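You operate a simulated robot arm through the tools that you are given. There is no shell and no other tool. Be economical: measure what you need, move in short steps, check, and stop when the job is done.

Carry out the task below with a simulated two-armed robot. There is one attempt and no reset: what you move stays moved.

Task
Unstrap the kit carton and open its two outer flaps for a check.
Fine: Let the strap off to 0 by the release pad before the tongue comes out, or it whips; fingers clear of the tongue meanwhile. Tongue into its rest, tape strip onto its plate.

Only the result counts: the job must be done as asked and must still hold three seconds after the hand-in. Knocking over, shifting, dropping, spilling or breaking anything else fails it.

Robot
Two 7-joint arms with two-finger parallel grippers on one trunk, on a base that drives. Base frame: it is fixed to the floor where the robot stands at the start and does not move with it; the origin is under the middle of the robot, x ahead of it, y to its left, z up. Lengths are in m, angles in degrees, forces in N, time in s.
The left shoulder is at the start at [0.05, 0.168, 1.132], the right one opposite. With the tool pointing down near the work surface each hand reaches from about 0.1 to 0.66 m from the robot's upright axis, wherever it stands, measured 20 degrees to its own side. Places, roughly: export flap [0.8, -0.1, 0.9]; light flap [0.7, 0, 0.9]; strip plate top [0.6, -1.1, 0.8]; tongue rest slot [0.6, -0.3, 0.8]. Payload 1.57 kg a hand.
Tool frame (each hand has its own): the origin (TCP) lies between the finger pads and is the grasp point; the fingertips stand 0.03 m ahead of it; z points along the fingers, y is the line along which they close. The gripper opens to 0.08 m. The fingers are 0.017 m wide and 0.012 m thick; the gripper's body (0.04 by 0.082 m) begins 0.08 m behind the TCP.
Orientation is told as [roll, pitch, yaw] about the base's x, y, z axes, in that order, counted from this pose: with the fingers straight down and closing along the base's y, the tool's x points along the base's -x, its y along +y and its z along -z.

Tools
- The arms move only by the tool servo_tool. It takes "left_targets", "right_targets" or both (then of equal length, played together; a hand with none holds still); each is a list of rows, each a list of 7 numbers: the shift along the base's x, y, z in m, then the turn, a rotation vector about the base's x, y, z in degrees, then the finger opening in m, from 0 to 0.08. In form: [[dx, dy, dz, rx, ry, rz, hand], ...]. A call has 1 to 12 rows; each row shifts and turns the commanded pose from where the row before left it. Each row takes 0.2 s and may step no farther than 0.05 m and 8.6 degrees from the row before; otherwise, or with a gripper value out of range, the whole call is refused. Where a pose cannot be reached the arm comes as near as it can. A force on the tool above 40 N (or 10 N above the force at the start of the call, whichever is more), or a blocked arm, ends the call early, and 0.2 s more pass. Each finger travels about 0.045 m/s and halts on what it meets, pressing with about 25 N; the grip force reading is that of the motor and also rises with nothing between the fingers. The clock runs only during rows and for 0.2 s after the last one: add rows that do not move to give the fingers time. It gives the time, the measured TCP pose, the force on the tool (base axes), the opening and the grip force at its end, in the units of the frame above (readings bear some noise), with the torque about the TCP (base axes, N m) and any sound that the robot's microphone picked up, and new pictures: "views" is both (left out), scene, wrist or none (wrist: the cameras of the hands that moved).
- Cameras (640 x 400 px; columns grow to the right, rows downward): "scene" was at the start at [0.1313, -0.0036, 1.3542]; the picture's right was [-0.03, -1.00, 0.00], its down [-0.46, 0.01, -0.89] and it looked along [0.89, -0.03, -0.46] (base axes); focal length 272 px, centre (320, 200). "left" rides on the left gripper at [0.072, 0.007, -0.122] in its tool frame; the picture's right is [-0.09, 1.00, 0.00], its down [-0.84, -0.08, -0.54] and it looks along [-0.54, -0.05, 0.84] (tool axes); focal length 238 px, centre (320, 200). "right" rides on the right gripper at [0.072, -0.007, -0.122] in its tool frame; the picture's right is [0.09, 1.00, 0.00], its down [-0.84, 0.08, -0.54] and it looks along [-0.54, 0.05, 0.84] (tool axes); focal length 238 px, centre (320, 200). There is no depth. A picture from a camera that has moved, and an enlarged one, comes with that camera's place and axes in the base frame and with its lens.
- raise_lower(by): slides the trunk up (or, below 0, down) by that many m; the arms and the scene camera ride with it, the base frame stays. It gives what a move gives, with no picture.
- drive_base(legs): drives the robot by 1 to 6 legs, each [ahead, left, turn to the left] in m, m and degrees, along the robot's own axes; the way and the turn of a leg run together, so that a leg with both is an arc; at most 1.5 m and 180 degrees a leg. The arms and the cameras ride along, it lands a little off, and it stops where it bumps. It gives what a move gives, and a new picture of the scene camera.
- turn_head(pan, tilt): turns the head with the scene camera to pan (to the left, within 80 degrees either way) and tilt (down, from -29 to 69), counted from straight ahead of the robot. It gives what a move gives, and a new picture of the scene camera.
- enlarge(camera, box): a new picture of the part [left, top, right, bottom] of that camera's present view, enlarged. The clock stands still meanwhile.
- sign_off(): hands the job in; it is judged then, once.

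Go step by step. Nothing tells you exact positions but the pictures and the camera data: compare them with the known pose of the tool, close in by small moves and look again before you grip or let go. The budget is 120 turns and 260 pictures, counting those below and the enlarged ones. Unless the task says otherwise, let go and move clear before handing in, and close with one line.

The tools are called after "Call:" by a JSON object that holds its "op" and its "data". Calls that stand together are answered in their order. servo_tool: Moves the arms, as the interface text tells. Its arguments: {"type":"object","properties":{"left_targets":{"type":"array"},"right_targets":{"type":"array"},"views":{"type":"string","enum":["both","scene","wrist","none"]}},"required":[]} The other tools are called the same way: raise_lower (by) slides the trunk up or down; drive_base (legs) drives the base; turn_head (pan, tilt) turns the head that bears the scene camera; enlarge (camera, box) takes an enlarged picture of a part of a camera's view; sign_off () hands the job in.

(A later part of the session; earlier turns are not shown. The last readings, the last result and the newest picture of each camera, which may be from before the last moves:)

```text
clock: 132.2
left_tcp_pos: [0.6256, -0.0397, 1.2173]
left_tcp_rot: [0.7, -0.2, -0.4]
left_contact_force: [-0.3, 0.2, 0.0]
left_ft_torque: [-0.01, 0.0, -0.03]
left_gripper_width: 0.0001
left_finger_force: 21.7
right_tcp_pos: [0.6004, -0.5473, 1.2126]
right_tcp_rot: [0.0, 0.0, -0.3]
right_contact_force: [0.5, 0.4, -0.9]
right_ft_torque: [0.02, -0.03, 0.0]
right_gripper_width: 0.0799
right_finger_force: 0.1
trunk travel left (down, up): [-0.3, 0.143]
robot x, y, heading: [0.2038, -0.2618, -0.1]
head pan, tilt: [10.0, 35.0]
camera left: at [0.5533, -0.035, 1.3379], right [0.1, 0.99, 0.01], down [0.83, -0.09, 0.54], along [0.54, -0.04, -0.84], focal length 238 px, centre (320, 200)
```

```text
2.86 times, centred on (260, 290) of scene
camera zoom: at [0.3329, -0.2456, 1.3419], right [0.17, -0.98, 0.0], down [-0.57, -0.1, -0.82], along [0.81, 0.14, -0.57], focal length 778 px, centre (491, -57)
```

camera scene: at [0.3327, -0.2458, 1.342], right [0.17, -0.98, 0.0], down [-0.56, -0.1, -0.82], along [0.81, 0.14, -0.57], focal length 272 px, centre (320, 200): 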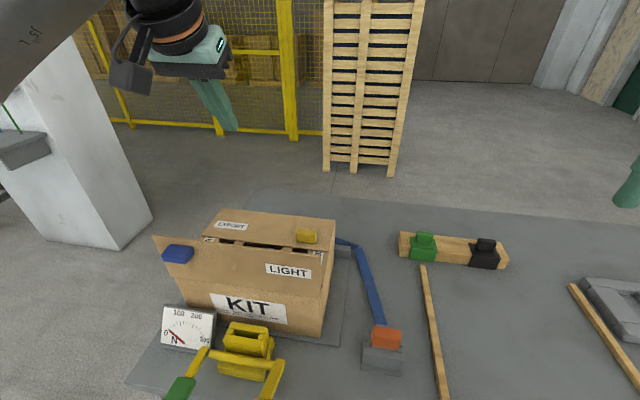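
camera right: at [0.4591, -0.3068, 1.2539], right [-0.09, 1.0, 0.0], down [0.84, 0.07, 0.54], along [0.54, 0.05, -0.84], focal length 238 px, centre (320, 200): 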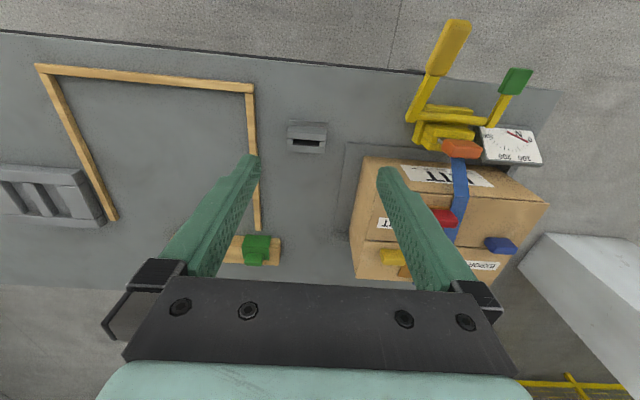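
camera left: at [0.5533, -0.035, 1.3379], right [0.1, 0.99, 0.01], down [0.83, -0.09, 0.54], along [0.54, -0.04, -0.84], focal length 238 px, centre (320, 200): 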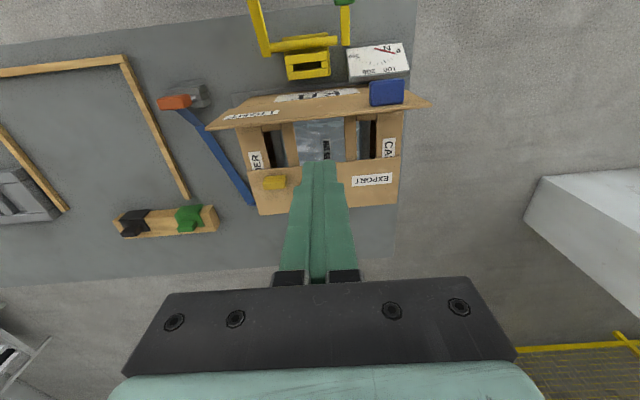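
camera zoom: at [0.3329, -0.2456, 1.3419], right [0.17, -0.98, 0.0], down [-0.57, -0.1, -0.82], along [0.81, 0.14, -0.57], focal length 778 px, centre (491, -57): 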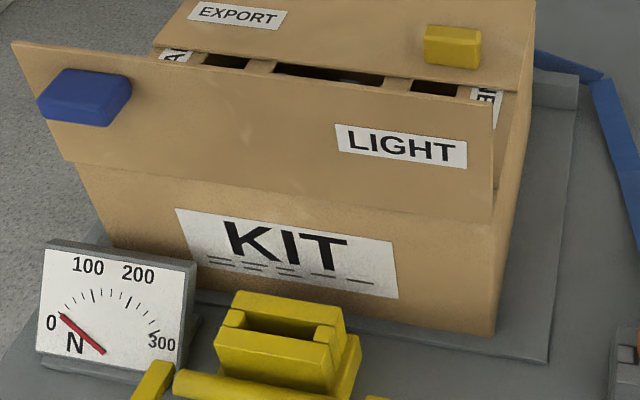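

The carton now sits about 15 mm nearer to me than at the start; I'll restore that at the end. For the export flap I'll lift its free edge (x ≈ 0.75) from below at the centre (y ≈ −0.047), where the box is open.

Call:
{"op": "servo_tool", "data": {"left_targets": [[0.04, -0.003, 0, 0, 0, 0, 0.0], [0.04, -0.003, 0, 0, 0, 0, 0.0], [0.035, 0, -0.02, 0, 0, 0, 0.0], [0, 0, -0.045, 0, 0, 0, 0.0], [0, 0, -0.045, 0, 0, 0, 0.0], [0, 0, -0.045, 0, 0, 0, 0.0], [0, 0, -0.04, 0, 0, 0, 0.0], [0, 0, -0.02, 0, 0, 0, 0.0], [0, 0, 0, 0, 0, 0, 0.0]]}}

Call:
{"op": "enlarge", "data": {"camera": "left", "box": [200, 60, 440, 220]}}

Call:
{"op": "enlarge", "data": {"camera": "scene", "box": [170, 160, 350, 290]}}

```text
clock: 134.2
left_tcp_pos: [0.7418, -0.0469, 1.0018]
left_tcp_rot: [0.7, -0.3, -0.4]
left_contact_force: [-0.5, 0.1, -0.7]
left_ft_torque: [0.02, 0.0, -0.01]
left_gripper_width: 0.0001
left_finger_force: 21.7
right_tcp_pos: [0.5994, -0.5474, 1.2115]
right_tcp_rot: [-0.1, -0.1, -0.2]
right_contact_force: [-0.2, 1.0, -0.3]
right_ft_torque: [0.0, 0.02, 0.01]
right_gripper_width: 0.0799
right_finger_force: 0.0
trunk travel left (down, up): [-0.3, 0.143]
robot x, y, heading: [0.2041, -0.2597, -0.0]
head pan, tilt: [10.0, 35.0]
camera scene: at [0.3327, -0.2457, 1.342], right [0.17, -0.98, 0.0], down [-0.56, -0.1, -0.82], along [0.81, 0.14, -0.57], focal length 272 px, centre (320, 200)
camera left: at [0.6683, -0.042, 1.123], right [0.1, 0.99, 0.01], down [0.83, -0.09, 0.55], along [0.54, -0.04, -0.84], focal length 238 px, centre (320, 200)
```

scene: 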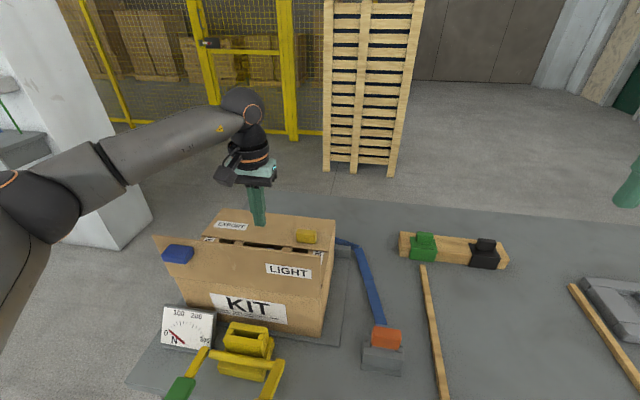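
left: 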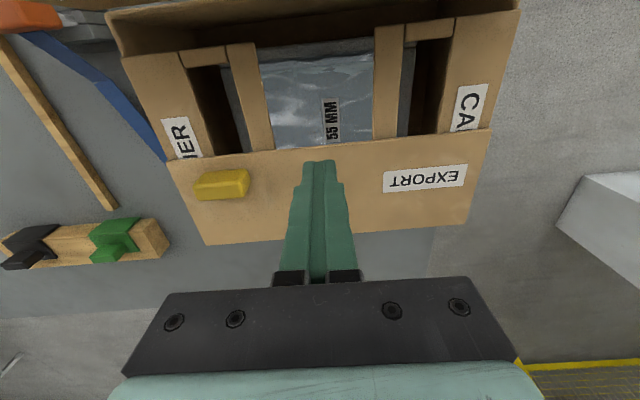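

```text
2.50 times, centred on (320, 140) of left
camera zoom: at [0.6683, -0.042, 1.123], right [0.1, 0.99, 0.01], down [0.83, -0.09, 0.55], along [0.54, -0.04, -0.84], focal length 596 px, centre (320, 350)
```

zoom: 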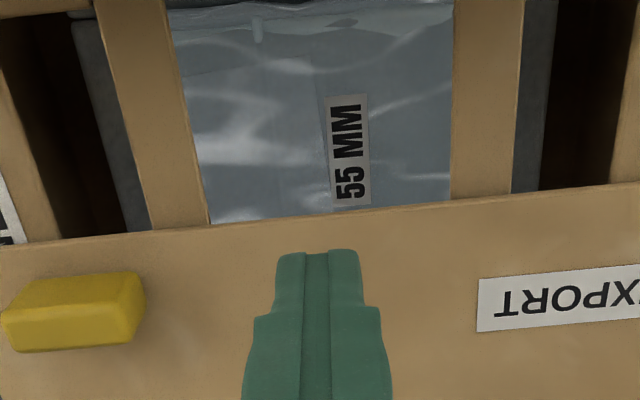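

```text
3.08 times, centred on (260, 225) of scene
camera zoom: at [0.3327, -0.2457, 1.342], right [0.17, -0.98, 0.0], down [-0.56, -0.1, -0.82], along [0.81, 0.14, -0.57], focal length 838 px, centre (505, 123)
```

zoom: 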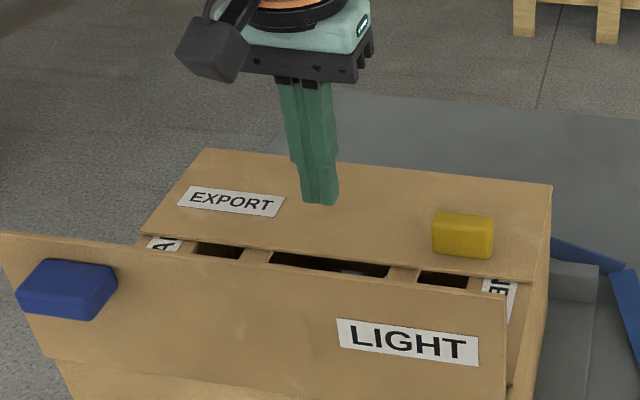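

The light flap standing in front leaves no room for the wrist camera if I tilt the tool forward, so I first raise the hand and yaw it 90° to put the camera sideways.

Call:
{"op": "servo_tool", "data": {"left_targets": [[-0.01, 0, 0.04, 0, 0, 0, 0.0], [-0.01, 0, 0.04, 0, 0, 0, 0.0], [0, 0, 0.04, 0, 0, -8, 0.0], [0, 0, 0, 0, 0, -8.2, 0.0], [0, 0, 0, 0, 0, -8.2, 0.0], [0, 0, 0, 0, 0, -8.2, 0.0], [0, 0, 0, 0, 0, -8.2, 0.0], [0, 0, 0, 0, 0, -8.2, 0.0], [0, 0, 0, 0, 0, -8.2, 0.0], [0, 0, 0, 0, 0, -8.2, 0.0], [0, 0, 0, 0, 0, -8.2, 0.0], [0, 0, 0, 0, 0, -8.2, 0.0]], "views": "scene"}}

```text
clock: 136.8
left_tcp_pos: [0.54, -0.1519, 1.0852]
left_tcp_rot: [0.8, -0.3, -82.1]
left_contact_force: [0.6, 0.1, 0.1]
left_ft_torque: [0.02, 0.02, 0.02]
left_gripper_width: 0.0004
left_finger_force: 21.3
left hand out of reach, approached as far as the arm can: row 7, 8, 9, 10, 11, 12
right_tcp_pos: [0.5996, -0.5474, 1.2122]
right_tcp_rot: [0.2, 0.0, -0.2]
right_contact_force: [0.3, 0.4, -0.5]
right_ft_torque: [-0.01, -0.02, -0.01]
right_gripper_width: 0.0799
right_finger_force: 0.1
trunk travel left (down, up): [-0.3, 0.143]
robot x, y, heading: [0.2083, -0.2621, -0.0]
head pan, tilt: [10.0, 35.0]
camera scene: at [0.3326, -0.2459, 1.342], right [0.17, -0.98, 0.0], down [-0.56, -0.1, -0.82], along [0.81, 0.14, -0.57], focal length 272 px, centre (320, 200)
```

scene: 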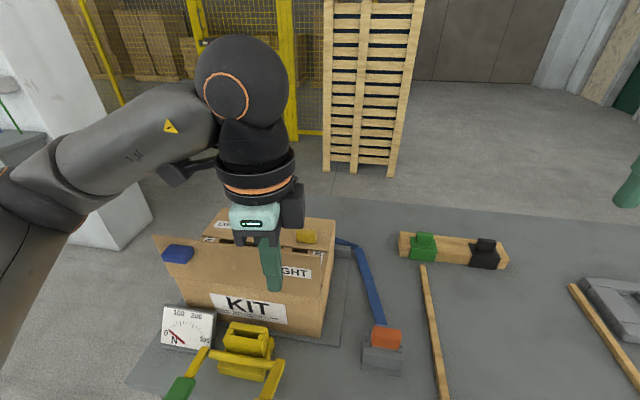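

That direction loses reach; I rotate the other way at a safe height.

Call:
{"op": "servo_tool", "data": {"left_targets": [[0, 0.01, 0.03, 0, 0, 8.4, 0.0], [0, 0.01, 0.03, 0, 0, 8.4, 0.0], [0, 0.01, 0.02, 0, 0, 8.4, 0.0], [0.01, 0.01, 0, 0, 0, 8.4, 0.0], [0.01, 0.01, 0, 0, 0, 8.4, 0.0], [0.02, 0.01, 0, 0, 0, 8.4, 0.0], [0.02, 0.01, 0, 0, 0, 8.4, 0.0], [0.02, 0.01, 0, 0, 0, 8.4, 0.0], [0.02, 0.01, 0, 0, 0, 8.4, 0.0], [0.02, 0.01, 0, 0, 0, 8.4, 0.0], [0.02, 0, 0, 0, 0, 8.4, 0.0], [0, 0, 0, 0, 0, 8.4, 0.0]], "views": "none"}}

Call:
{"op": "servo_tool", "data": {"left_targets": [[0, 0, 0, 0, 0, 8.4, 0.0], [0, 0, 0, 0, 0, 8.4, 0.0], [0, 0, 0, 0, 0, 8.4, 0.0], [0, 0, 0, 0, 0, 8.4, 0.0], [0, 0, 0, 0, 0, 8.4, 0.0], [0, 0, 0, 0, 0, 8.4, 0.0], [0, 0, 0, 0, 0, 8.4, 0.0], [0, 0, 0, 0, 0, 8.4, 0.0]], "views": "scene"}}

```text
clock: 139.4
left_tcp_pos: [0.6797, -0.0519, 1.1641]
left_tcp_rot: [0.7, -0.3, 18.7]
left_contact_force: [0.0, 0.0, 0.1]
left_ft_torque: [-0.02, 0.02, -0.03]
left_gripper_width: 0.0001
left_finger_force: 21.4
right_tcp_pos: [0.5998, -0.5473, 1.2118]
right_tcp_rot: [0.0, -0.2, -0.1]
right_contact_force: [0.3, -0.2, 0.0]
right_ft_torque: [0.05, -0.02, 0.02]
right_gripper_width: 0.0801
right_finger_force: 0.1
trunk travel left (down, up): [-0.3, 0.143]
robot x, y, heading: [0.2057, -0.2595, -0.2]
head pan, tilt: [10.0, 35.0]
```

```text
clock: 141.2
left_tcp_pos: [0.6798, -0.0514, 1.1639]
left_tcp_rot: [0.7, -0.4, 86.1]
left_contact_force: [-0.6, 1.1, -0.6]
left_ft_torque: [0.01, 0.01, 0.0]
left_gripper_width: 0.0
left_finger_force: 21.6
right_tcp_pos: [0.5983, -0.5483, 1.2108]
right_tcp_rot: [0.1, -0.1, -0.2]
right_contact_force: [-0.7, -0.2, -0.9]
right_ft_torque: [0.01, -0.04, -0.01]
right_gripper_width: 0.08
right_finger_force: 0.0
trunk travel left (down, up): [-0.3, 0.143]
robot x, y, heading: [0.2048, -0.2616, -0.2]
head pan, tilt: [10.0, 35.0]
camera scene: at [0.3328, -0.2456, 1.342], right [0.17, -0.98, 0.0], down [-0.56, -0.1, -0.82], along [0.81, 0.14, -0.57], focal length 272 px, centre (320, 200)
```

scene: 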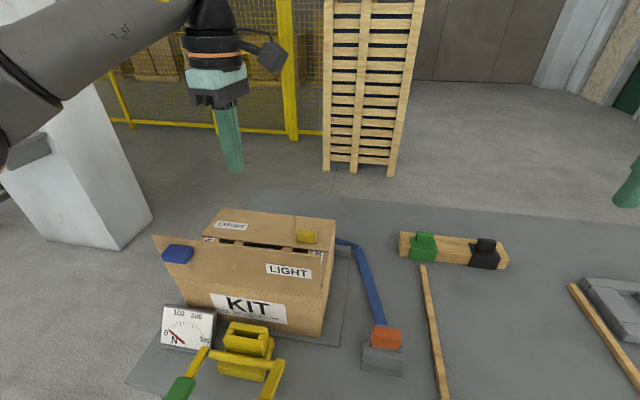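

Yaw +86° works. Now tilt the tool forward 25° and descend to just above the gap.

Call:
{"op": "servo_tool", "data": {"left_targets": [[0.01, 0, -0.03, 0, -8.3, 2, 0.0], [0.01, 0.002, -0.035, 0, -8.3, 2, 0.0], [0.009, 0.002, -0.04, 0, -8.3, 0, 0.0], [0, 0, -0.04, 0, 0, 0, 0.0], [0, 0, -0.03, 0, 0, 0, 0.0], [0, 0, 0, 0, 0, 0, 0.0]]}}

Call:
{"op": "enlarge", "data": {"camera": "scene", "box": [170, 150, 350, 290]}}

```text
clock: 142.6
left_tcp_pos: [0.7104, -0.0475, 0.9887]
left_tcp_rot: [-24.2, -0.9, 90.2]
left_contact_force: [-1.0, 0.1, 0.6]
left_ft_torque: [0.01, 0.01, 0.01]
left_gripper_width: 0.0
left_finger_force: 21.3
right_tcp_pos: [0.5992, -0.5459, 1.2119]
right_tcp_rot: [-0.1, -0.1, -0.1]
right_contact_force: [0.7, 0.3, 0.5]
right_ft_torque: [0.0, -0.01, 0.02]
right_gripper_width: 0.0802
right_finger_force: 0.0
trunk travel left (down, up): [-0.3, 0.143]
robot x, y, heading: [0.2042, -0.2633, 0.2]
head pan, tilt: [10.0, 35.0]
camera scene: at [0.3327, -0.2457, 1.342], right [0.17, -0.98, 0.0], down [-0.56, -0.1, -0.82], along [0.81, 0.14, -0.57], focal length 272 px, centre (320, 200)
camera left: at [0.6531, -0.1219, 1.0958], right [-0.91, 0.1, -0.41], down [-0.15, 0.83, 0.54], along [0.39, 0.55, -0.74], focal length 238 px, centre (320, 200)
```

scene: 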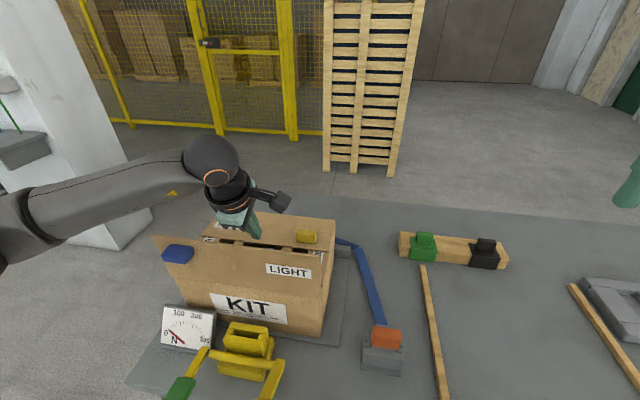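
left: 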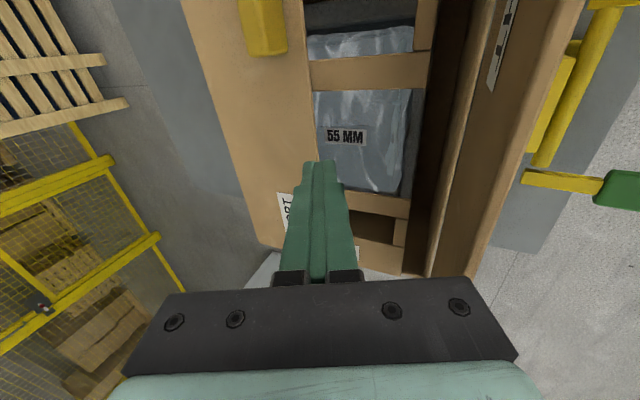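

```text
2.86 times, centred on (260, 220) of scene
camera zoom: at [0.3327, -0.2457, 1.342], right [0.17, -0.98, 0.0], down [-0.56, -0.1, -0.82], along [0.81, 0.14, -0.57], focal length 778 px, centre (491, 143)
```

zoom: 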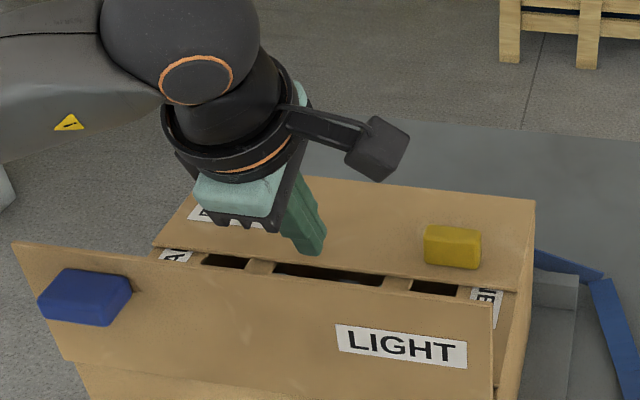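

Clear view: the tip is above the open centre cell, right in front of the export edge (x ≈ 0.746). I dip the tip in front of the edge, slowly.

Call:
{"op": "servo_tool", "data": {"left_targets": [[0.003, 0, -0.03, 0, 0, 0, 0.0], [0.002, 0, -0.025, 0, 0, 0, 0.0], [0, 0, -0.015, 0, 0, 0, 0.0], [0, 0, -0.012, 0, 0, 0, 0.0], [0, 0, 0, 0, 0, 0, 0.0]]}}

Call:
{"op": "enlarge", "data": {"camera": "left", "box": [240, 90, 400, 210]}}

```text
clock: 143.8
left_tcp_pos: [0.7149, -0.0474, 0.9069]
left_tcp_rot: [-24.2, -0.9, 90.1]
left_contact_force: [3.9, -0.9, 3.2]
left_ft_torque: [0.0, 0.52, -0.02]
left_gripper_width: 0.0
left_finger_force: 21.1
right_tcp_pos: [0.5994, -0.5486, 1.2132]
right_tcp_rot: [0.0, -0.2, -0.2]
right_contact_force: [0.0, 0.2, 0.2]
right_ft_torque: [-0.04, -0.01, 0.0]
right_gripper_width: 0.0802
right_finger_force: 0.0
trunk travel left (down, up): [-0.3, 0.143]
robot x, y, heading: [0.2066, -0.2579, 0.2]
head pan, tilt: [10.0, 35.0]
camera scene: at [0.333, -0.2457, 1.342], right [0.17, -0.98, 0.0], down [-0.57, -0.1, -0.82], along [0.81, 0.14, -0.57], focal length 272 px, centre (320, 200)
camera left: at [0.6583, -0.1217, 1.0139], right [-0.91, 0.1, -0.41], down [-0.15, 0.83, 0.54], along [0.39, 0.55, -0.74], focal length 238 px, centre (320, 200)
```

scene: 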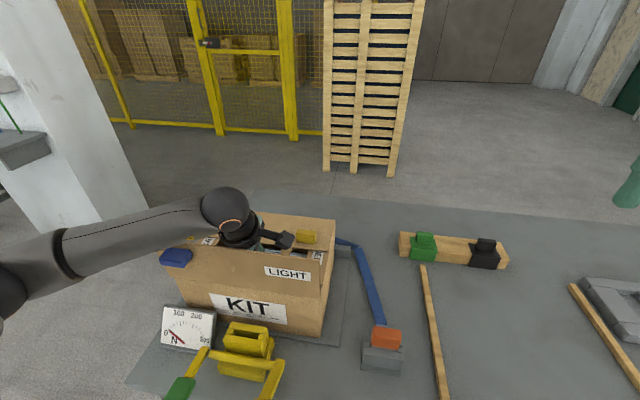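
left: 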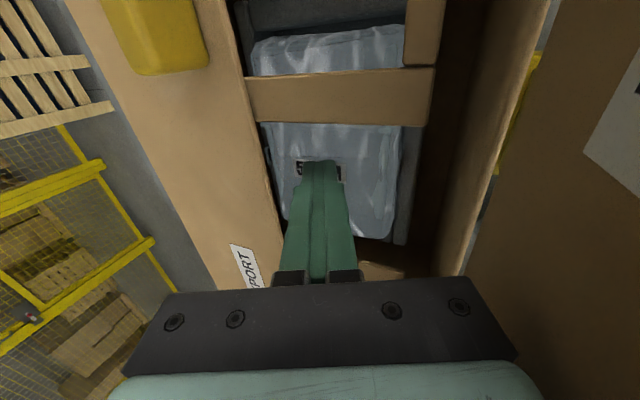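

```text
3.33 times, centred on (320, 150) of left
camera zoom: at [0.6583, -0.1217, 1.0139], right [-0.91, 0.1, -0.41], down [-0.15, 0.83, 0.54], along [0.39, 0.55, -0.74], focal length 794 px, centre (320, 367)
```

zoom: 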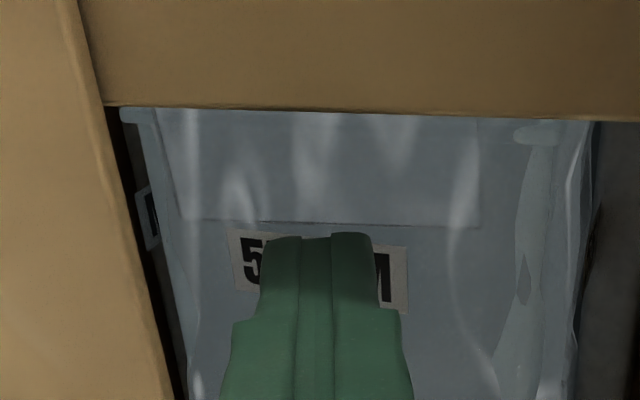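

The tip is inside, below the flap level; the wrist touches the light flap slightly. I move forward under the export edge.

Call:
{"op": "servo_tool", "data": {"left_targets": [[0.009, 0, 0, 0, 0, 0, 0.0], [0.008, 0, 0, 0, 0, 0, 0.0], [0, 0, 0, 0, 0, 0, 0.0]]}}

```text
clock: 144.6
left_tcp_pos: [0.7325, -0.0486, 0.9079]
left_tcp_rot: [-24.1, -0.8, 90.1]
left_contact_force: [-0.2, -0.4, -0.8]
left_ft_torque: [-0.01, 0.04, 0.0]
left_gripper_width: 0.0
left_finger_force: 21.2
right_tcp_pos: [0.5991, -0.548, 1.2119]
right_tcp_rot: [0.0, -0.1, -0.1]
right_contact_force: [0.2, 0.1, 0.2]
right_ft_torque: [0.01, -0.03, -0.03]
right_gripper_width: 0.0801
right_finger_force: 0.1
trunk travel left (down, up): [-0.3, 0.143]
robot x, y, heading: [0.2065, -0.2603, -0.1]
head pan, tilt: [10.0, 35.0]
camera scene: at [0.3328, -0.2456, 1.342], right [0.17, -0.98, 0.0], down [-0.56, -0.1, -0.82], along [0.81, 0.14, -0.57], focal length 272 px, centre (320, 200)
camera left: at [0.6752, -0.122, 1.0144], right [-0.91, 0.1, -0.41], down [-0.15, 0.83, 0.54], along [0.39, 0.55, -0.74], focal length 238 px, centre (320, 200)
```

scene: 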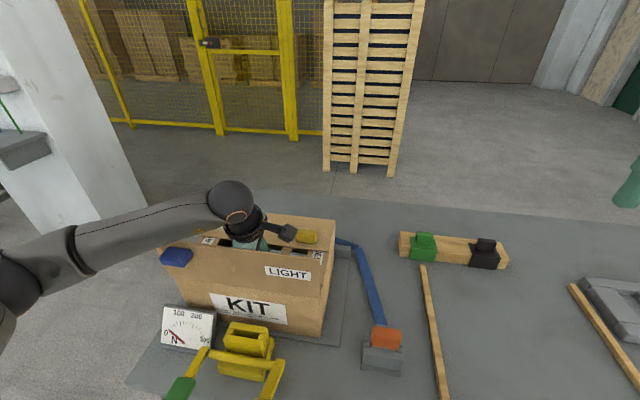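
left: 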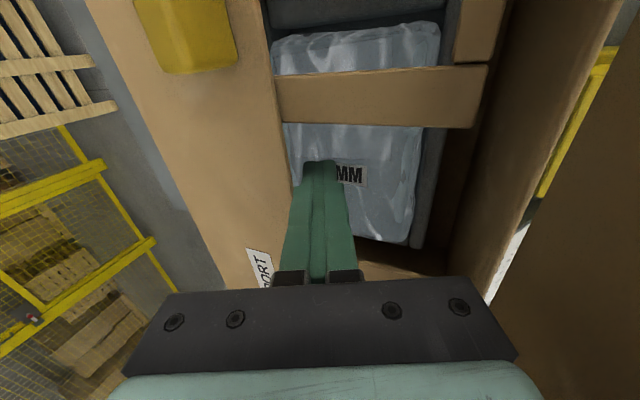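

The tip is about 1 cm under the edge. I lift, following the flap's arc.

Call:
{"op": "servo_tool", "data": {"left_targets": [[0.003, 0, 0.005, 0, 0, 0, 0.0], [0.0, 0, 0.01, 0, 0, 0, 0.0], [0.001, 0, 0.012, 0, 0, 0, 0.0], [0.003, 0, 0.015, 0, 0, 0, 0.0], [0.005, 0, 0.015, 0, 0, 0, 0.0], [0, 0, 0, 0, 0, 0, 0.0]]}}

Call:
{"op": "enlarge", "data": {"camera": "scene", "box": [170, 150, 350, 290]}}

```text
clock: 146.0
left_tcp_pos: [0.7432, -0.0475, 0.9645]
left_tcp_rot: [-24.1, -0.9, 90.2]
left_contact_force: [-0.8, 0.0, 0.4]
left_ft_torque: [0.03, 0.0, -0.01]
left_gripper_width: 0.0
left_finger_force: 20.4
right_tcp_pos: [0.5994, -0.5483, 1.2129]
right_tcp_rot: [-0.1, 0.0, -0.2]
right_contact_force: [0.8, -0.3, -0.2]
right_ft_torque: [-0.01, -0.02, 0.0]
right_gripper_width: 0.08
right_finger_force: 0.1
trunk travel left (down, up): [-0.3, 0.143]
robot x, y, heading: [0.2116, -0.2592, 0.0]
head pan, tilt: [10.0, 35.0]
camera scene: at [0.3328, -0.2456, 1.342], right [0.17, -0.98, 0.0], down [-0.56, -0.1, -0.82], along [0.81, 0.14, -0.57], focal length 272 px, centre (320, 200)
camera left: at [0.687, -0.1213, 1.0718], right [-0.91, 0.1, -0.41], down [-0.15, 0.83, 0.54], along [0.39, 0.55, -0.74], focal length 238 px, centre (320, 200)
```

scene: 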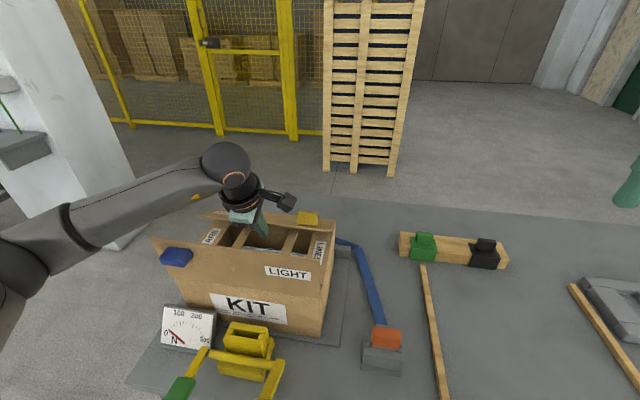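
left: 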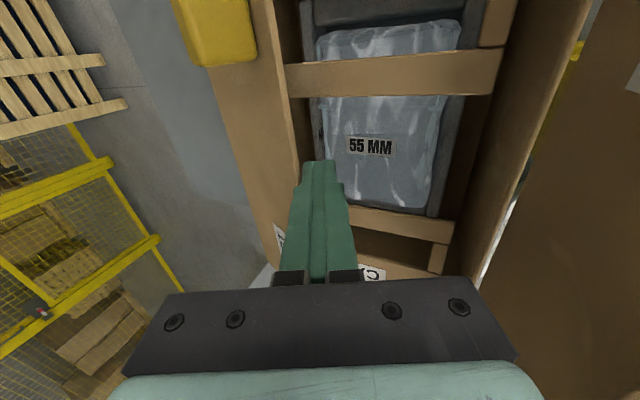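

```text
2.86 times, centred on (260, 220) of scene
camera zoom: at [0.3328, -0.2456, 1.342], right [0.17, -0.98, 0.0], down [-0.56, -0.1, -0.82], along [0.81, 0.14, -0.57], focal length 778 px, centre (491, 143)
```

zoom: 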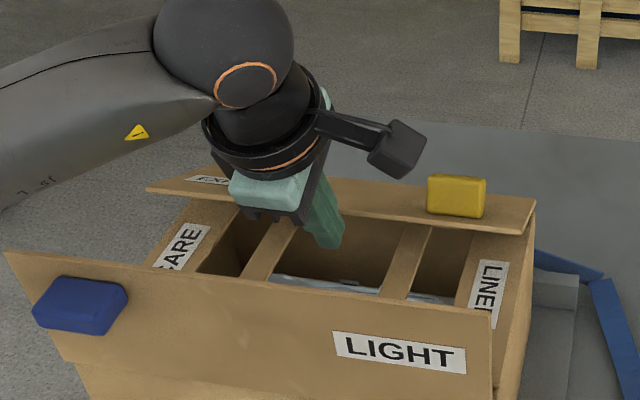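

The export flap is rising with almost no force. I continue along the arc to about 60°.

Call:
{"op": "servo_tool", "data": {"left_targets": [[0.007, 0, 0.0155, 0, 0, 0, 0.0], [0.01, 0, 0.0145, 0, 0, 0, 0.0], [0.012, 0, 0.012, 0, 0, 0, 0.0], [0.0145, 0, 0.008, 0, 0, 0, 0.0], [0, 0, 0, 0, 0, 0, 0.0]]}}

Call:
{"op": "enlarge", "data": {"camera": "scene", "box": [170, 130, 350, 270]}}

```text
clock: 147.2
left_tcp_pos: [0.7866, -0.0465, 1.0155]
left_tcp_rot: [-24.2, -1.0, 90.1]
left_contact_force: [-0.5, -0.7, 0.3]
left_ft_torque: [0.0, -0.02, 0.03]
left_gripper_width: 0.0001
left_finger_force: 21.9
right_tcp_pos: [0.5996, -0.5466, 1.2117]
right_tcp_rot: [0.1, 0.0, -0.2]
right_contact_force: [-0.7, -0.3, 0.3]
right_ft_torque: [-0.02, 0.0, -0.05]
right_gripper_width: 0.0802
right_finger_force: 0.0
trunk travel left (down, up): [-0.3, 0.143]
robot x, y, heading: [0.205, -0.2611, 0.2]
head pan, tilt: [10.0, 35.0]
camera scene: at [0.3327, -0.2456, 1.342], right [0.17, -0.98, 0.0], down [-0.56, -0.1, -0.82], along [0.81, 0.14, -0.57], focal length 272 px, centre (320, 200)
camera left: at [0.7303, -0.1216, 1.122], right [-0.91, 0.1, -0.41], down [-0.15, 0.83, 0.54], along [0.39, 0.55, -0.74], focal length 238 px, centre (320, 200)
```

scene: 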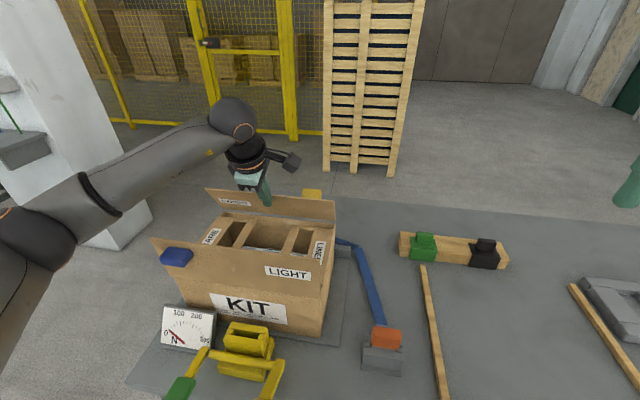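
left: 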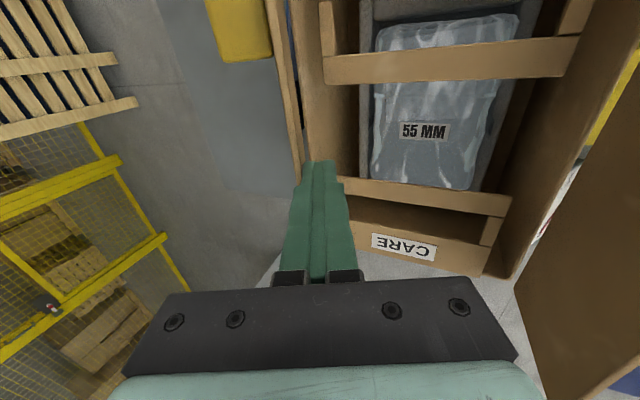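

```text
2.86 times, centred on (260, 200) of scene
camera zoom: at [0.3327, -0.2456, 1.342], right [0.17, -0.98, 0.0], down [-0.56, -0.1, -0.82], along [0.81, 0.14, -0.57], focal length 778 px, centre (491, 200)
```

zoom: 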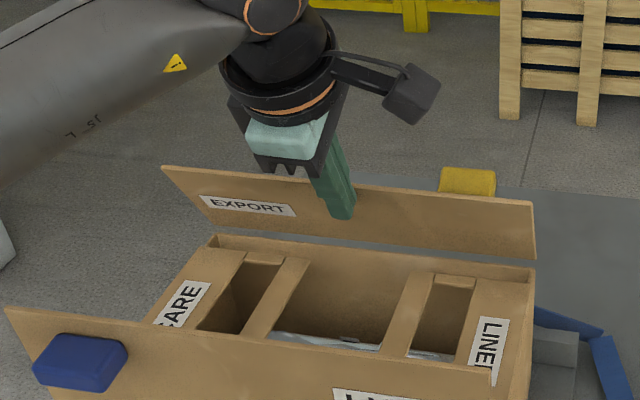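

About 60° now. I push on forward, over the vertical.

Call:
{"op": "servo_tool", "data": {"left_targets": [[0.013, 0, 0.004, 0, 0, 0, 0.0], [0.014, 0, 0, 0, 0, 0, 0.0], [0.014, 0, -0.002, 0, 0, 0, 0.0], [0.014, 0, -0.004, 0, 0, 0, 0.0], [0.012, 0, -0.004, 0, 0, 0, 0.0], [0, 0, 0, 0, 0, 0, 0.0]]}}

Call:
{"op": "enlarge", "data": {"camera": "scene", "box": [170, 130, 350, 270]}}

```text
clock: 148.6
left_tcp_pos: [0.853, -0.047, 1.0094]
left_tcp_rot: [-24.2, -0.9, 90.2]
left_contact_force: [-3.0, 0.3, 3.7]
left_ft_torque: [-0.02, -0.05, 0.01]
left_gripper_width: 0.0
left_finger_force: 21.6
right_tcp_pos: [0.5997, -0.5476, 1.2123]
right_tcp_rot: [0.0, -0.1, -0.2]
right_contact_force: [-0.6, 0.2, -0.3]
right_ft_torque: [-0.01, 0.01, 0.0]
right_gripper_width: 0.08
right_finger_force: 0.1
trunk travel left (down, up): [-0.3, 0.143]
robot x, y, heading: [0.204, -0.2607, -0.0]
head pan, tilt: [10.0, 35.0]
camera scene: at [0.3319, -0.2457, 1.3421], right [0.17, -0.98, 0.0], down [-0.56, -0.1, -0.82], along [0.81, 0.14, -0.57], focal length 272 px, centre (320, 200)
camera left: at [0.7969, -0.1215, 1.1166], right [-0.91, 0.1, -0.41], down [-0.15, 0.83, 0.54], along [0.39, 0.55, -0.74], focal length 238 px, centre (320, 200)
```

scene: 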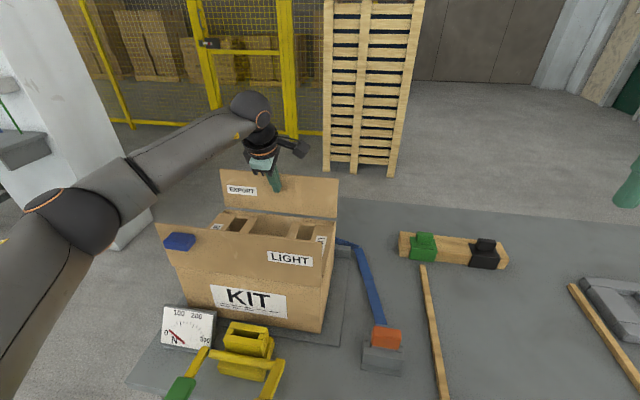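
left: 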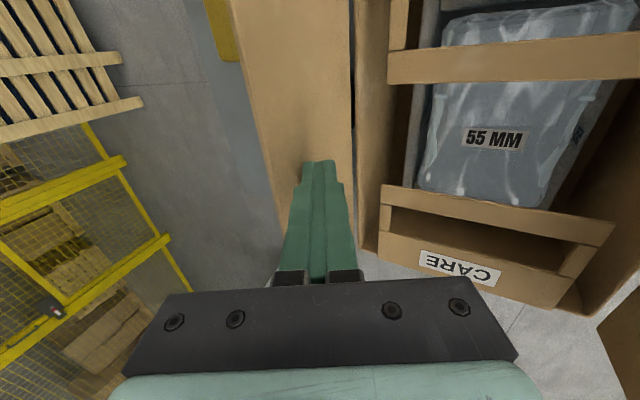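

```text
2.86 times, centred on (260, 200) of scene
camera zoom: at [0.3319, -0.2457, 1.3421], right [0.17, -0.98, 0.0], down [-0.56, -0.1, -0.82], along [0.81, 0.14, -0.57], focal length 778 px, centre (491, 200)
```

zoom: 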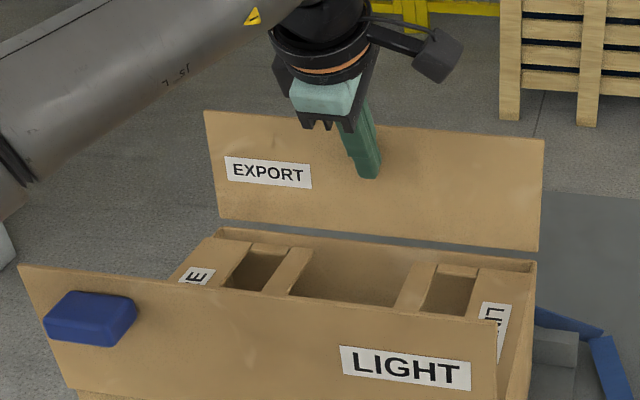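

The export flap appears past vertical. I withdraw a little and see whether it stays.

Call:
{"op": "servo_tool", "data": {"left_targets": [[-0.02, 0, 0, 0, 0, 0, 0.0], [-0.02, 0, 0.01, 0, 0, 0, 0.0], [-0.02, 0, 0.04, 0, 0, 0, 0.0], [-0.02, 0, 0.04, 0, 0, 0, 0.0], [-0.01, 0, 0.045, 0, 0, 0, 0.0], [0, 0, 0.045, 0, 0, 0, 0.0]], "views": "scene"}}

Call:
{"op": "enlarge", "data": {"camera": "scene", "box": [150, 150, 370, 350]}}

```text
clock: 150.0
left_tcp_pos: [0.7623, -0.0474, 1.19]
left_tcp_rot: [-24.1, -0.9, 90.2]
left_contact_force: [0.7, 0.1, -0.3]
left_ft_torque: [0.01, -0.05, -0.01]
left_gripper_width: 0.0
left_finger_force: 21.5
right_tcp_pos: [0.5989, -0.5484, 1.2127]
right_tcp_rot: [0.1, -0.1, -0.1]
right_contact_force: [0.0, 0.5, -0.5]
right_ft_torque: [0.05, -0.01, 0.01]
right_gripper_width: 0.0799
right_finger_force: 0.1
trunk travel left (down, up): [-0.3, 0.143]
robot x, y, heading: [0.207, -0.2594, 0.1]
head pan, tilt: [10.0, 35.0]
camera scene: at [0.3324, -0.246, 1.342], right [0.17, -0.98, 0.0], down [-0.56, -0.1, -0.82], along [0.81, 0.14, -0.57], focal length 272 px, centre (320, 200)
```

scene: 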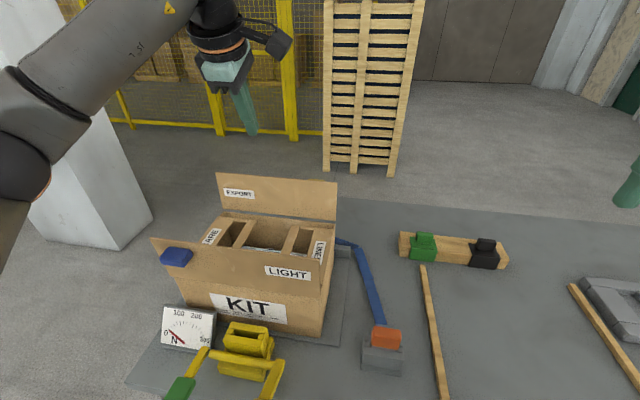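

```text
2.00 times, centred on (260, 250) of scene
camera zoom: at [0.3324, -0.246, 1.342], right [0.17, -0.98, 0.0], down [-0.56, -0.1, -0.82], along [0.81, 0.14, -0.57], focal length 544 px, centre (440, 100)
```

zoom: 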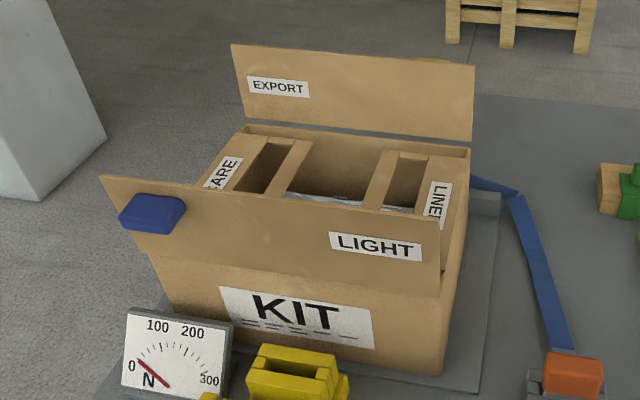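

Both flaps stand open on their own. The carton still sits about 13 mm toward me, so I'll nudge it back from the front; first I retract and undo the tilt and yaw.

Call:
{"op": "servo_tool", "data": {"left_targets": [[-0.02, 0, 0.02, 0, 8, 0, 0.0], [-0.03, 0, 0.02, 0, 8, 0, 0.0], [-0.03, 0, 0, 0, 8, 0, 0.0], [-0.03, 0, 0, 0, 0, -8.2, 0.0], [-0.03, 0, 0, 0, 0, -8.2, 0.0], [-0.03, 0, 0, 0, 0, -8.2, 0.0], [-0.03, 0, 0, 0, 0, -8.2, 0.0], [-0.02, 0, 0, 0, 0, -8.2, 0.0], [-0.02, 0, 0, 0, 0, -8.2, 0.0], [-0.02, 0, 0, 0, 0, -8.2, 0.0], [0, 0, 0, 0, 0, -8.2, 0.0], [0, 0, 0, 0, 0, -8.2, 0.0]], "views": "none"}}

Call:
{"op": "servo_tool", "data": {"left_targets": [[0, 0, 0, 0, 0, -8.2, 0.0], [0, 0, 0, 0, 0, -8, 0.0], [0, 0, -0.03, 0, -8, 0, 0.0], [0, 0, -0.04, 0, -8, 0, 0.0], [0, 0, -0.04, 0, -8, 0, 0.0], [0, 0, -0.04, 0, -8, 0, 0.0], [0, 0, 0, 0, 0, 0, 0.0]]}}

```text
clock: 152.6
left_tcp_pos: [0.5036, -0.0464, 1.2295]
left_tcp_rot: [0.0, -0.9, 15.8]
left_contact_force: [-0.7, 0.9, -0.8]
left_ft_torque: [0.02, -0.01, 0.02]
left_gripper_width: 0.0001
left_finger_force: 21.9
right_tcp_pos: [0.5994, -0.5486, 1.2109]
right_tcp_rot: [0.0, 0.0, -0.1]
right_contact_force: [-1.1, 0.7, -0.2]
right_ft_torque: [-0.02, 0.02, 0.03]
right_gripper_width: 0.08
right_finger_force: 0.2
trunk travel left (down, up): [-0.3, 0.143]
robot x, y, heading: [0.2064, -0.2573, -0.1]
head pan, tilt: [10.0, 35.0]
```

```text
clock: 154.2
left_tcp_pos: [0.5303, -0.051, 1.102]
left_tcp_rot: [-0.1, -32.9, -0.3]
left_contact_force: [-0.7, -0.1, -0.3]
left_ft_torque: [-0.02, -0.02, 0.01]
left_gripper_width: 0.0
left_finger_force: 21.2
left hand out of reach, approached as far as the arm can: row 6
right_tcp_pos: [0.5989, -0.5478, 1.2122]
right_tcp_rot: [0.0, -0.1, -0.1]
right_contact_force: [-0.3, -0.6, -0.6]
right_ft_torque: [0.0, 0.0, 0.0]
right_gripper_width: 0.0799
right_finger_force: 0.1
trunk travel left (down, up): [-0.3, 0.143]
robot x, y, heading: [0.2057, -0.2616, -0.0]
head pan, tilt: [10.0, 35.0]
camera scene: at [0.3325, -0.2455, 1.342], right [0.17, -0.98, 0.0], down [-0.56, -0.1, -0.82], along [0.81, 0.14, -0.57], focal length 272 px, centre (320, 200)
camera left: at [0.4024, -0.0443, 1.164], right [0.08, 1.0, 0.05], down [0.41, -0.08, 0.91], along [0.91, -0.05, -0.41], focal length 238 px, centre (320, 200)
```

scene: 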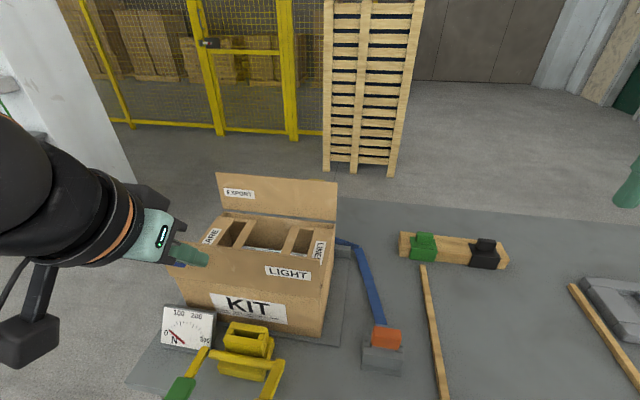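
left: 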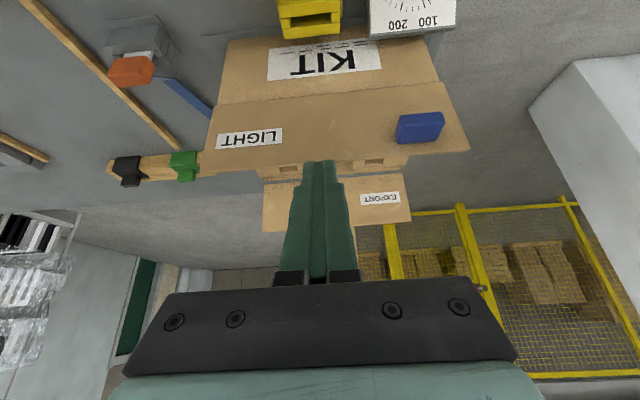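

I need a bit more distance; I back the base, then bring the fingertip to the front face just below the light flap's hinge.

Call:
{"op": "drive_base", "data": {"legs": [[-0.12, 0, 0]]}}

Call:
{"op": "servo_tool", "data": {"left_targets": [[0.04, 0, -0.02, 0, 0, 0, 0.0], [0.04, 0, -0.02, 0, -2, 0, 0.0], [0.03, 0, -0.035, 0, 0, 0, 0.0], [0.03, 0, -0.035, 0, 0, 0, 0.0], [0.02, 0, -0.04, 0, 0, 0, 0.0], [0.01, 0, -0.04, 0, 0, 0, 0.0], [0, 0, 0, 0, 0, 0, 0.0]]}}

Call:
{"op": "enlarge", "data": {"camera": "scene", "box": [160, 170, 360, 320]}}

```text
clock: 155.5
left_tcp_pos: [0.4104, -0.0523, 1.1022]
left_tcp_rot: [0.0, -32.8, -0.3]
left_contact_force: [-0.2, 0.7, -0.5]
left_ft_torque: [-0.03, 0.0, 0.03]
left_gripper_width: 0.0
left_finger_force: 21.4
right_tcp_pos: [0.4786, -0.5468, 1.2123]
right_tcp_rot: [0.0, 0.0, -0.2]
right_contact_force: [-0.1, 0.1, 0.7]
right_ft_torque: [0.0, 0.01, -0.02]
right_gripper_width: 0.08
right_finger_force: 0.0
trunk travel left (down, up): [-0.3, 0.143]
robot x, y, heading: [0.0851, -0.262, -0.2]
head pan, tilt: [10.0, 35.0]
camera scene: at [0.2119, -0.2456, 1.3421], right [0.17, -0.99, 0.0], down [-0.56, -0.1, -0.82], along [0.81, 0.14, -0.57], focal length 272 px, centre (320, 200)
```

scene: 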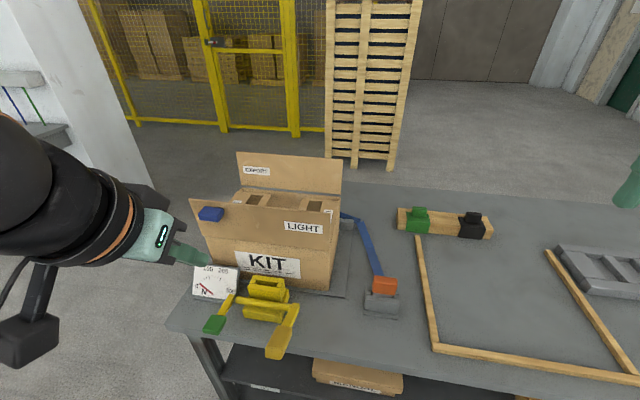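

```text
clock: 157.1
left_tcp_pos: [0.5794, -0.0507, 0.911]
left_tcp_rot: [0.0, -34.9, -0.4]
left_contact_force: [0.2, -0.1, -1.1]
left_ft_torque: [0.01, -0.01, 0.01]
left_gripper_width: 0.0001
left_finger_force: 20.8
right_tcp_pos: [0.4794, -0.5478, 1.213]
right_tcp_rot: [0.0, -0.1, -0.2]
right_contact_force: [-1.3, -0.2, -0.1]
right_ft_torque: [-0.01, -0.02, -0.01]
right_gripper_width: 0.08
right_finger_force: 0.1
trunk travel left (down, up): [-0.3, 0.143]
robot x, y, heading: [0.0871, -0.2565, 0.1]
head pan, tilt: [10.0, 35.0]
camera scene: at [0.2128, -0.2457, 1.342], right [0.17, -0.99, 0.0], down [-0.56, -0.1, -0.82], along [0.81, 0.14, -0.57], focal length 272 px, centre (320, 200)
camera left: at [0.4513, -0.0435, 0.9692], right [0.08, 1.0, 0.05], down [0.38, -0.08, 0.92], along [0.92, -0.05, -0.38], focal length 238 px, centre (320, 200)
```

scene: 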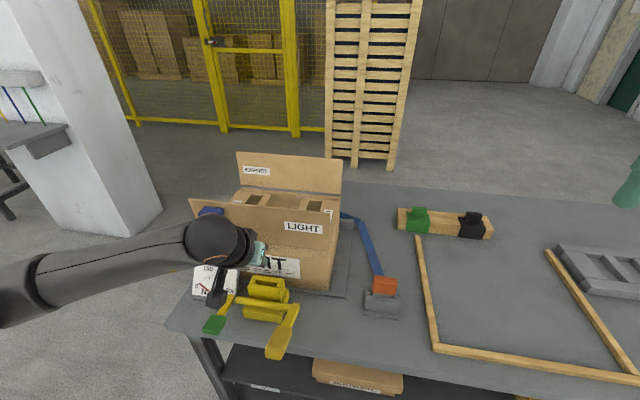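
left: 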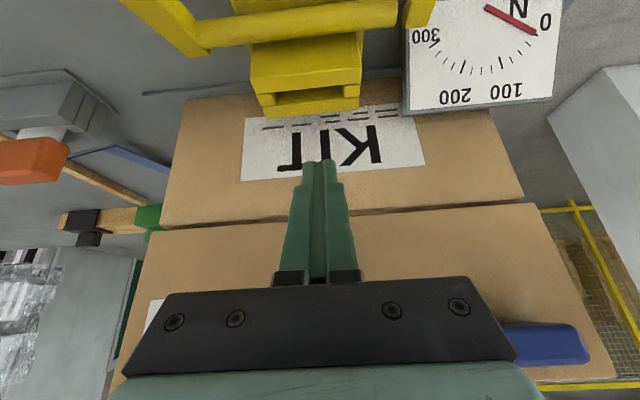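

```text
2.67 times, centred on (260, 245) of scene
camera zoom: at [0.2128, -0.2457, 1.342], right [0.17, -0.99, 0.0], down [-0.56, -0.1, -0.82], along [0.81, 0.14, -0.57], focal length 726 px, centre (480, 80)
```

zoom: 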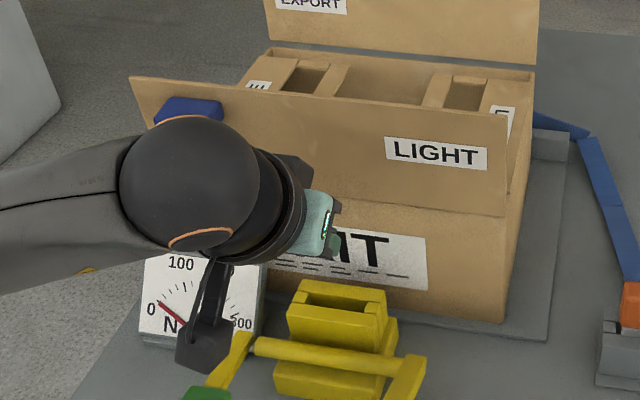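

Tip is below the hinge line in front of KIT, at y −0.05. I push forward gently.

Call:
{"op": "servo_tool", "data": {"left_targets": [[0.012, 0, 0, 0, 0, 0, 0.0], [0.01, 0, 0, 0, 0, 0, 0.0], [0.006, 0, 0, 0, 0, 0, 0.0], [0.004, 0, 0, 0, 0, 0, 0.0], [0.003, 0, 0, 0, 0, 0, 0.0], [0.003, 0, 0, 0, 0, 0, 0.0], [0, 0, 0, 0, 0, 0, 0.0]], "views": "none"}}

Call:
{"op": "enlarge", "data": {"camera": "scene", "box": [160, 170, 360, 320]}}

```text
clock: 158.7
left_tcp_pos: [0.6174, -0.0511, 0.9125]
left_tcp_rot: [0.0, -34.9, -0.3]
left_contact_force: [-4.3, 1.0, 1.6]
left_ft_torque: [-0.04, 0.08, 0.05]
left_gripper_width: 0.0001
left_finger_force: 21.0
right_tcp_pos: [0.4788, -0.5476, 1.2128]
right_tcp_rot: [0.0, 0.0, -0.2]
right_contact_force: [0.4, 0.6, 0.4]
right_ft_torque: [0.0, 0.03, 0.01]
right_gripper_width: 0.0798
right_finger_force: 0.0
trunk travel left (down, up): [-0.3, 0.143]
robot x, y, heading: [0.0867, -0.2607, -0.1]
head pan, tilt: [10.0, 35.0]
```

```text
2.67 times, centred on (260, 245) of scene
camera zoom: at [0.2123, -0.2456, 1.342], right [0.17, -0.99, 0.0], down [-0.56, -0.1, -0.82], along [0.81, 0.14, -0.57], focal length 726 px, centre (480, 80)
```

zoom: 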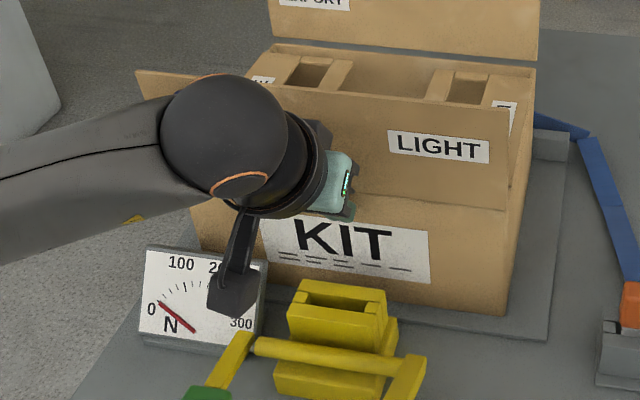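

The carton has moved to about x 0.648; target 0.652. A little more.

Call:
{"op": "servo_tool", "data": {"left_targets": [[0.002, 0, 0, 0, 0, 0, 0.0], [0.002, 0, 0, 0, 0, 0, 0.0], [0, 0, 0, 0, 0, 0, 0.0], [-0.02, 0, 0, 0, 0, 0, 0.0], [-0.04, 0, 0, 0, 0, 0, 0.0], [-0.04, 0, 0.02, 0, 0, 0, 0.0], [-0.03, 0, 0.035, 0, 0, 0, 0.0], [-0.02, 0, 0.045, 0, 0, 0, 0.0], [-0.01, 0, 0.045, 0, 4, 0, 0.0], [0, 0.02, 0.04, 0, 4, 0, 0.0]], "views": "none"}}

Call:
{"op": "enlarge", "data": {"camera": "scene", "box": [160, 130, 380, 320]}}

```text
clock: 160.9
left_tcp_pos: [0.46, -0.0317, 1.0968]
left_tcp_rot: [0.0, -26.7, -0.4]
left_contact_force: [-0.9, 0.1, -0.2]
left_ft_torque: [-0.02, -0.01, 0.02]
left_gripper_width: 0.0
left_finger_force: 21.2
right_tcp_pos: [0.4791, -0.5478, 1.2125]
right_tcp_rot: [0.0, -0.1, -0.2]
right_contact_force: [0.0, 0.3, 1.0]
right_ft_torque: [-0.02, 0.02, 0.05]
right_gripper_width: 0.0801
right_finger_force: 0.0
trunk travel left (down, up): [-0.3, 0.143]
robot x, y, heading: [0.0898, -0.2541, 0.1]
head pan, tilt: [10.0, 35.0]
```

```text
2.11 times, centred on (270, 225) of scene
camera zoom: at [0.2127, -0.2455, 1.3419], right [0.17, -0.99, 0.0], down [-0.56, -0.1, -0.82], along [0.81, 0.14, -0.57], focal length 573 px, centre (425, 147)
```

zoom: 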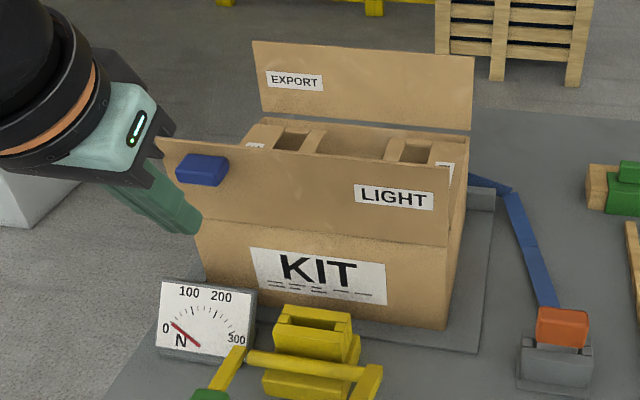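

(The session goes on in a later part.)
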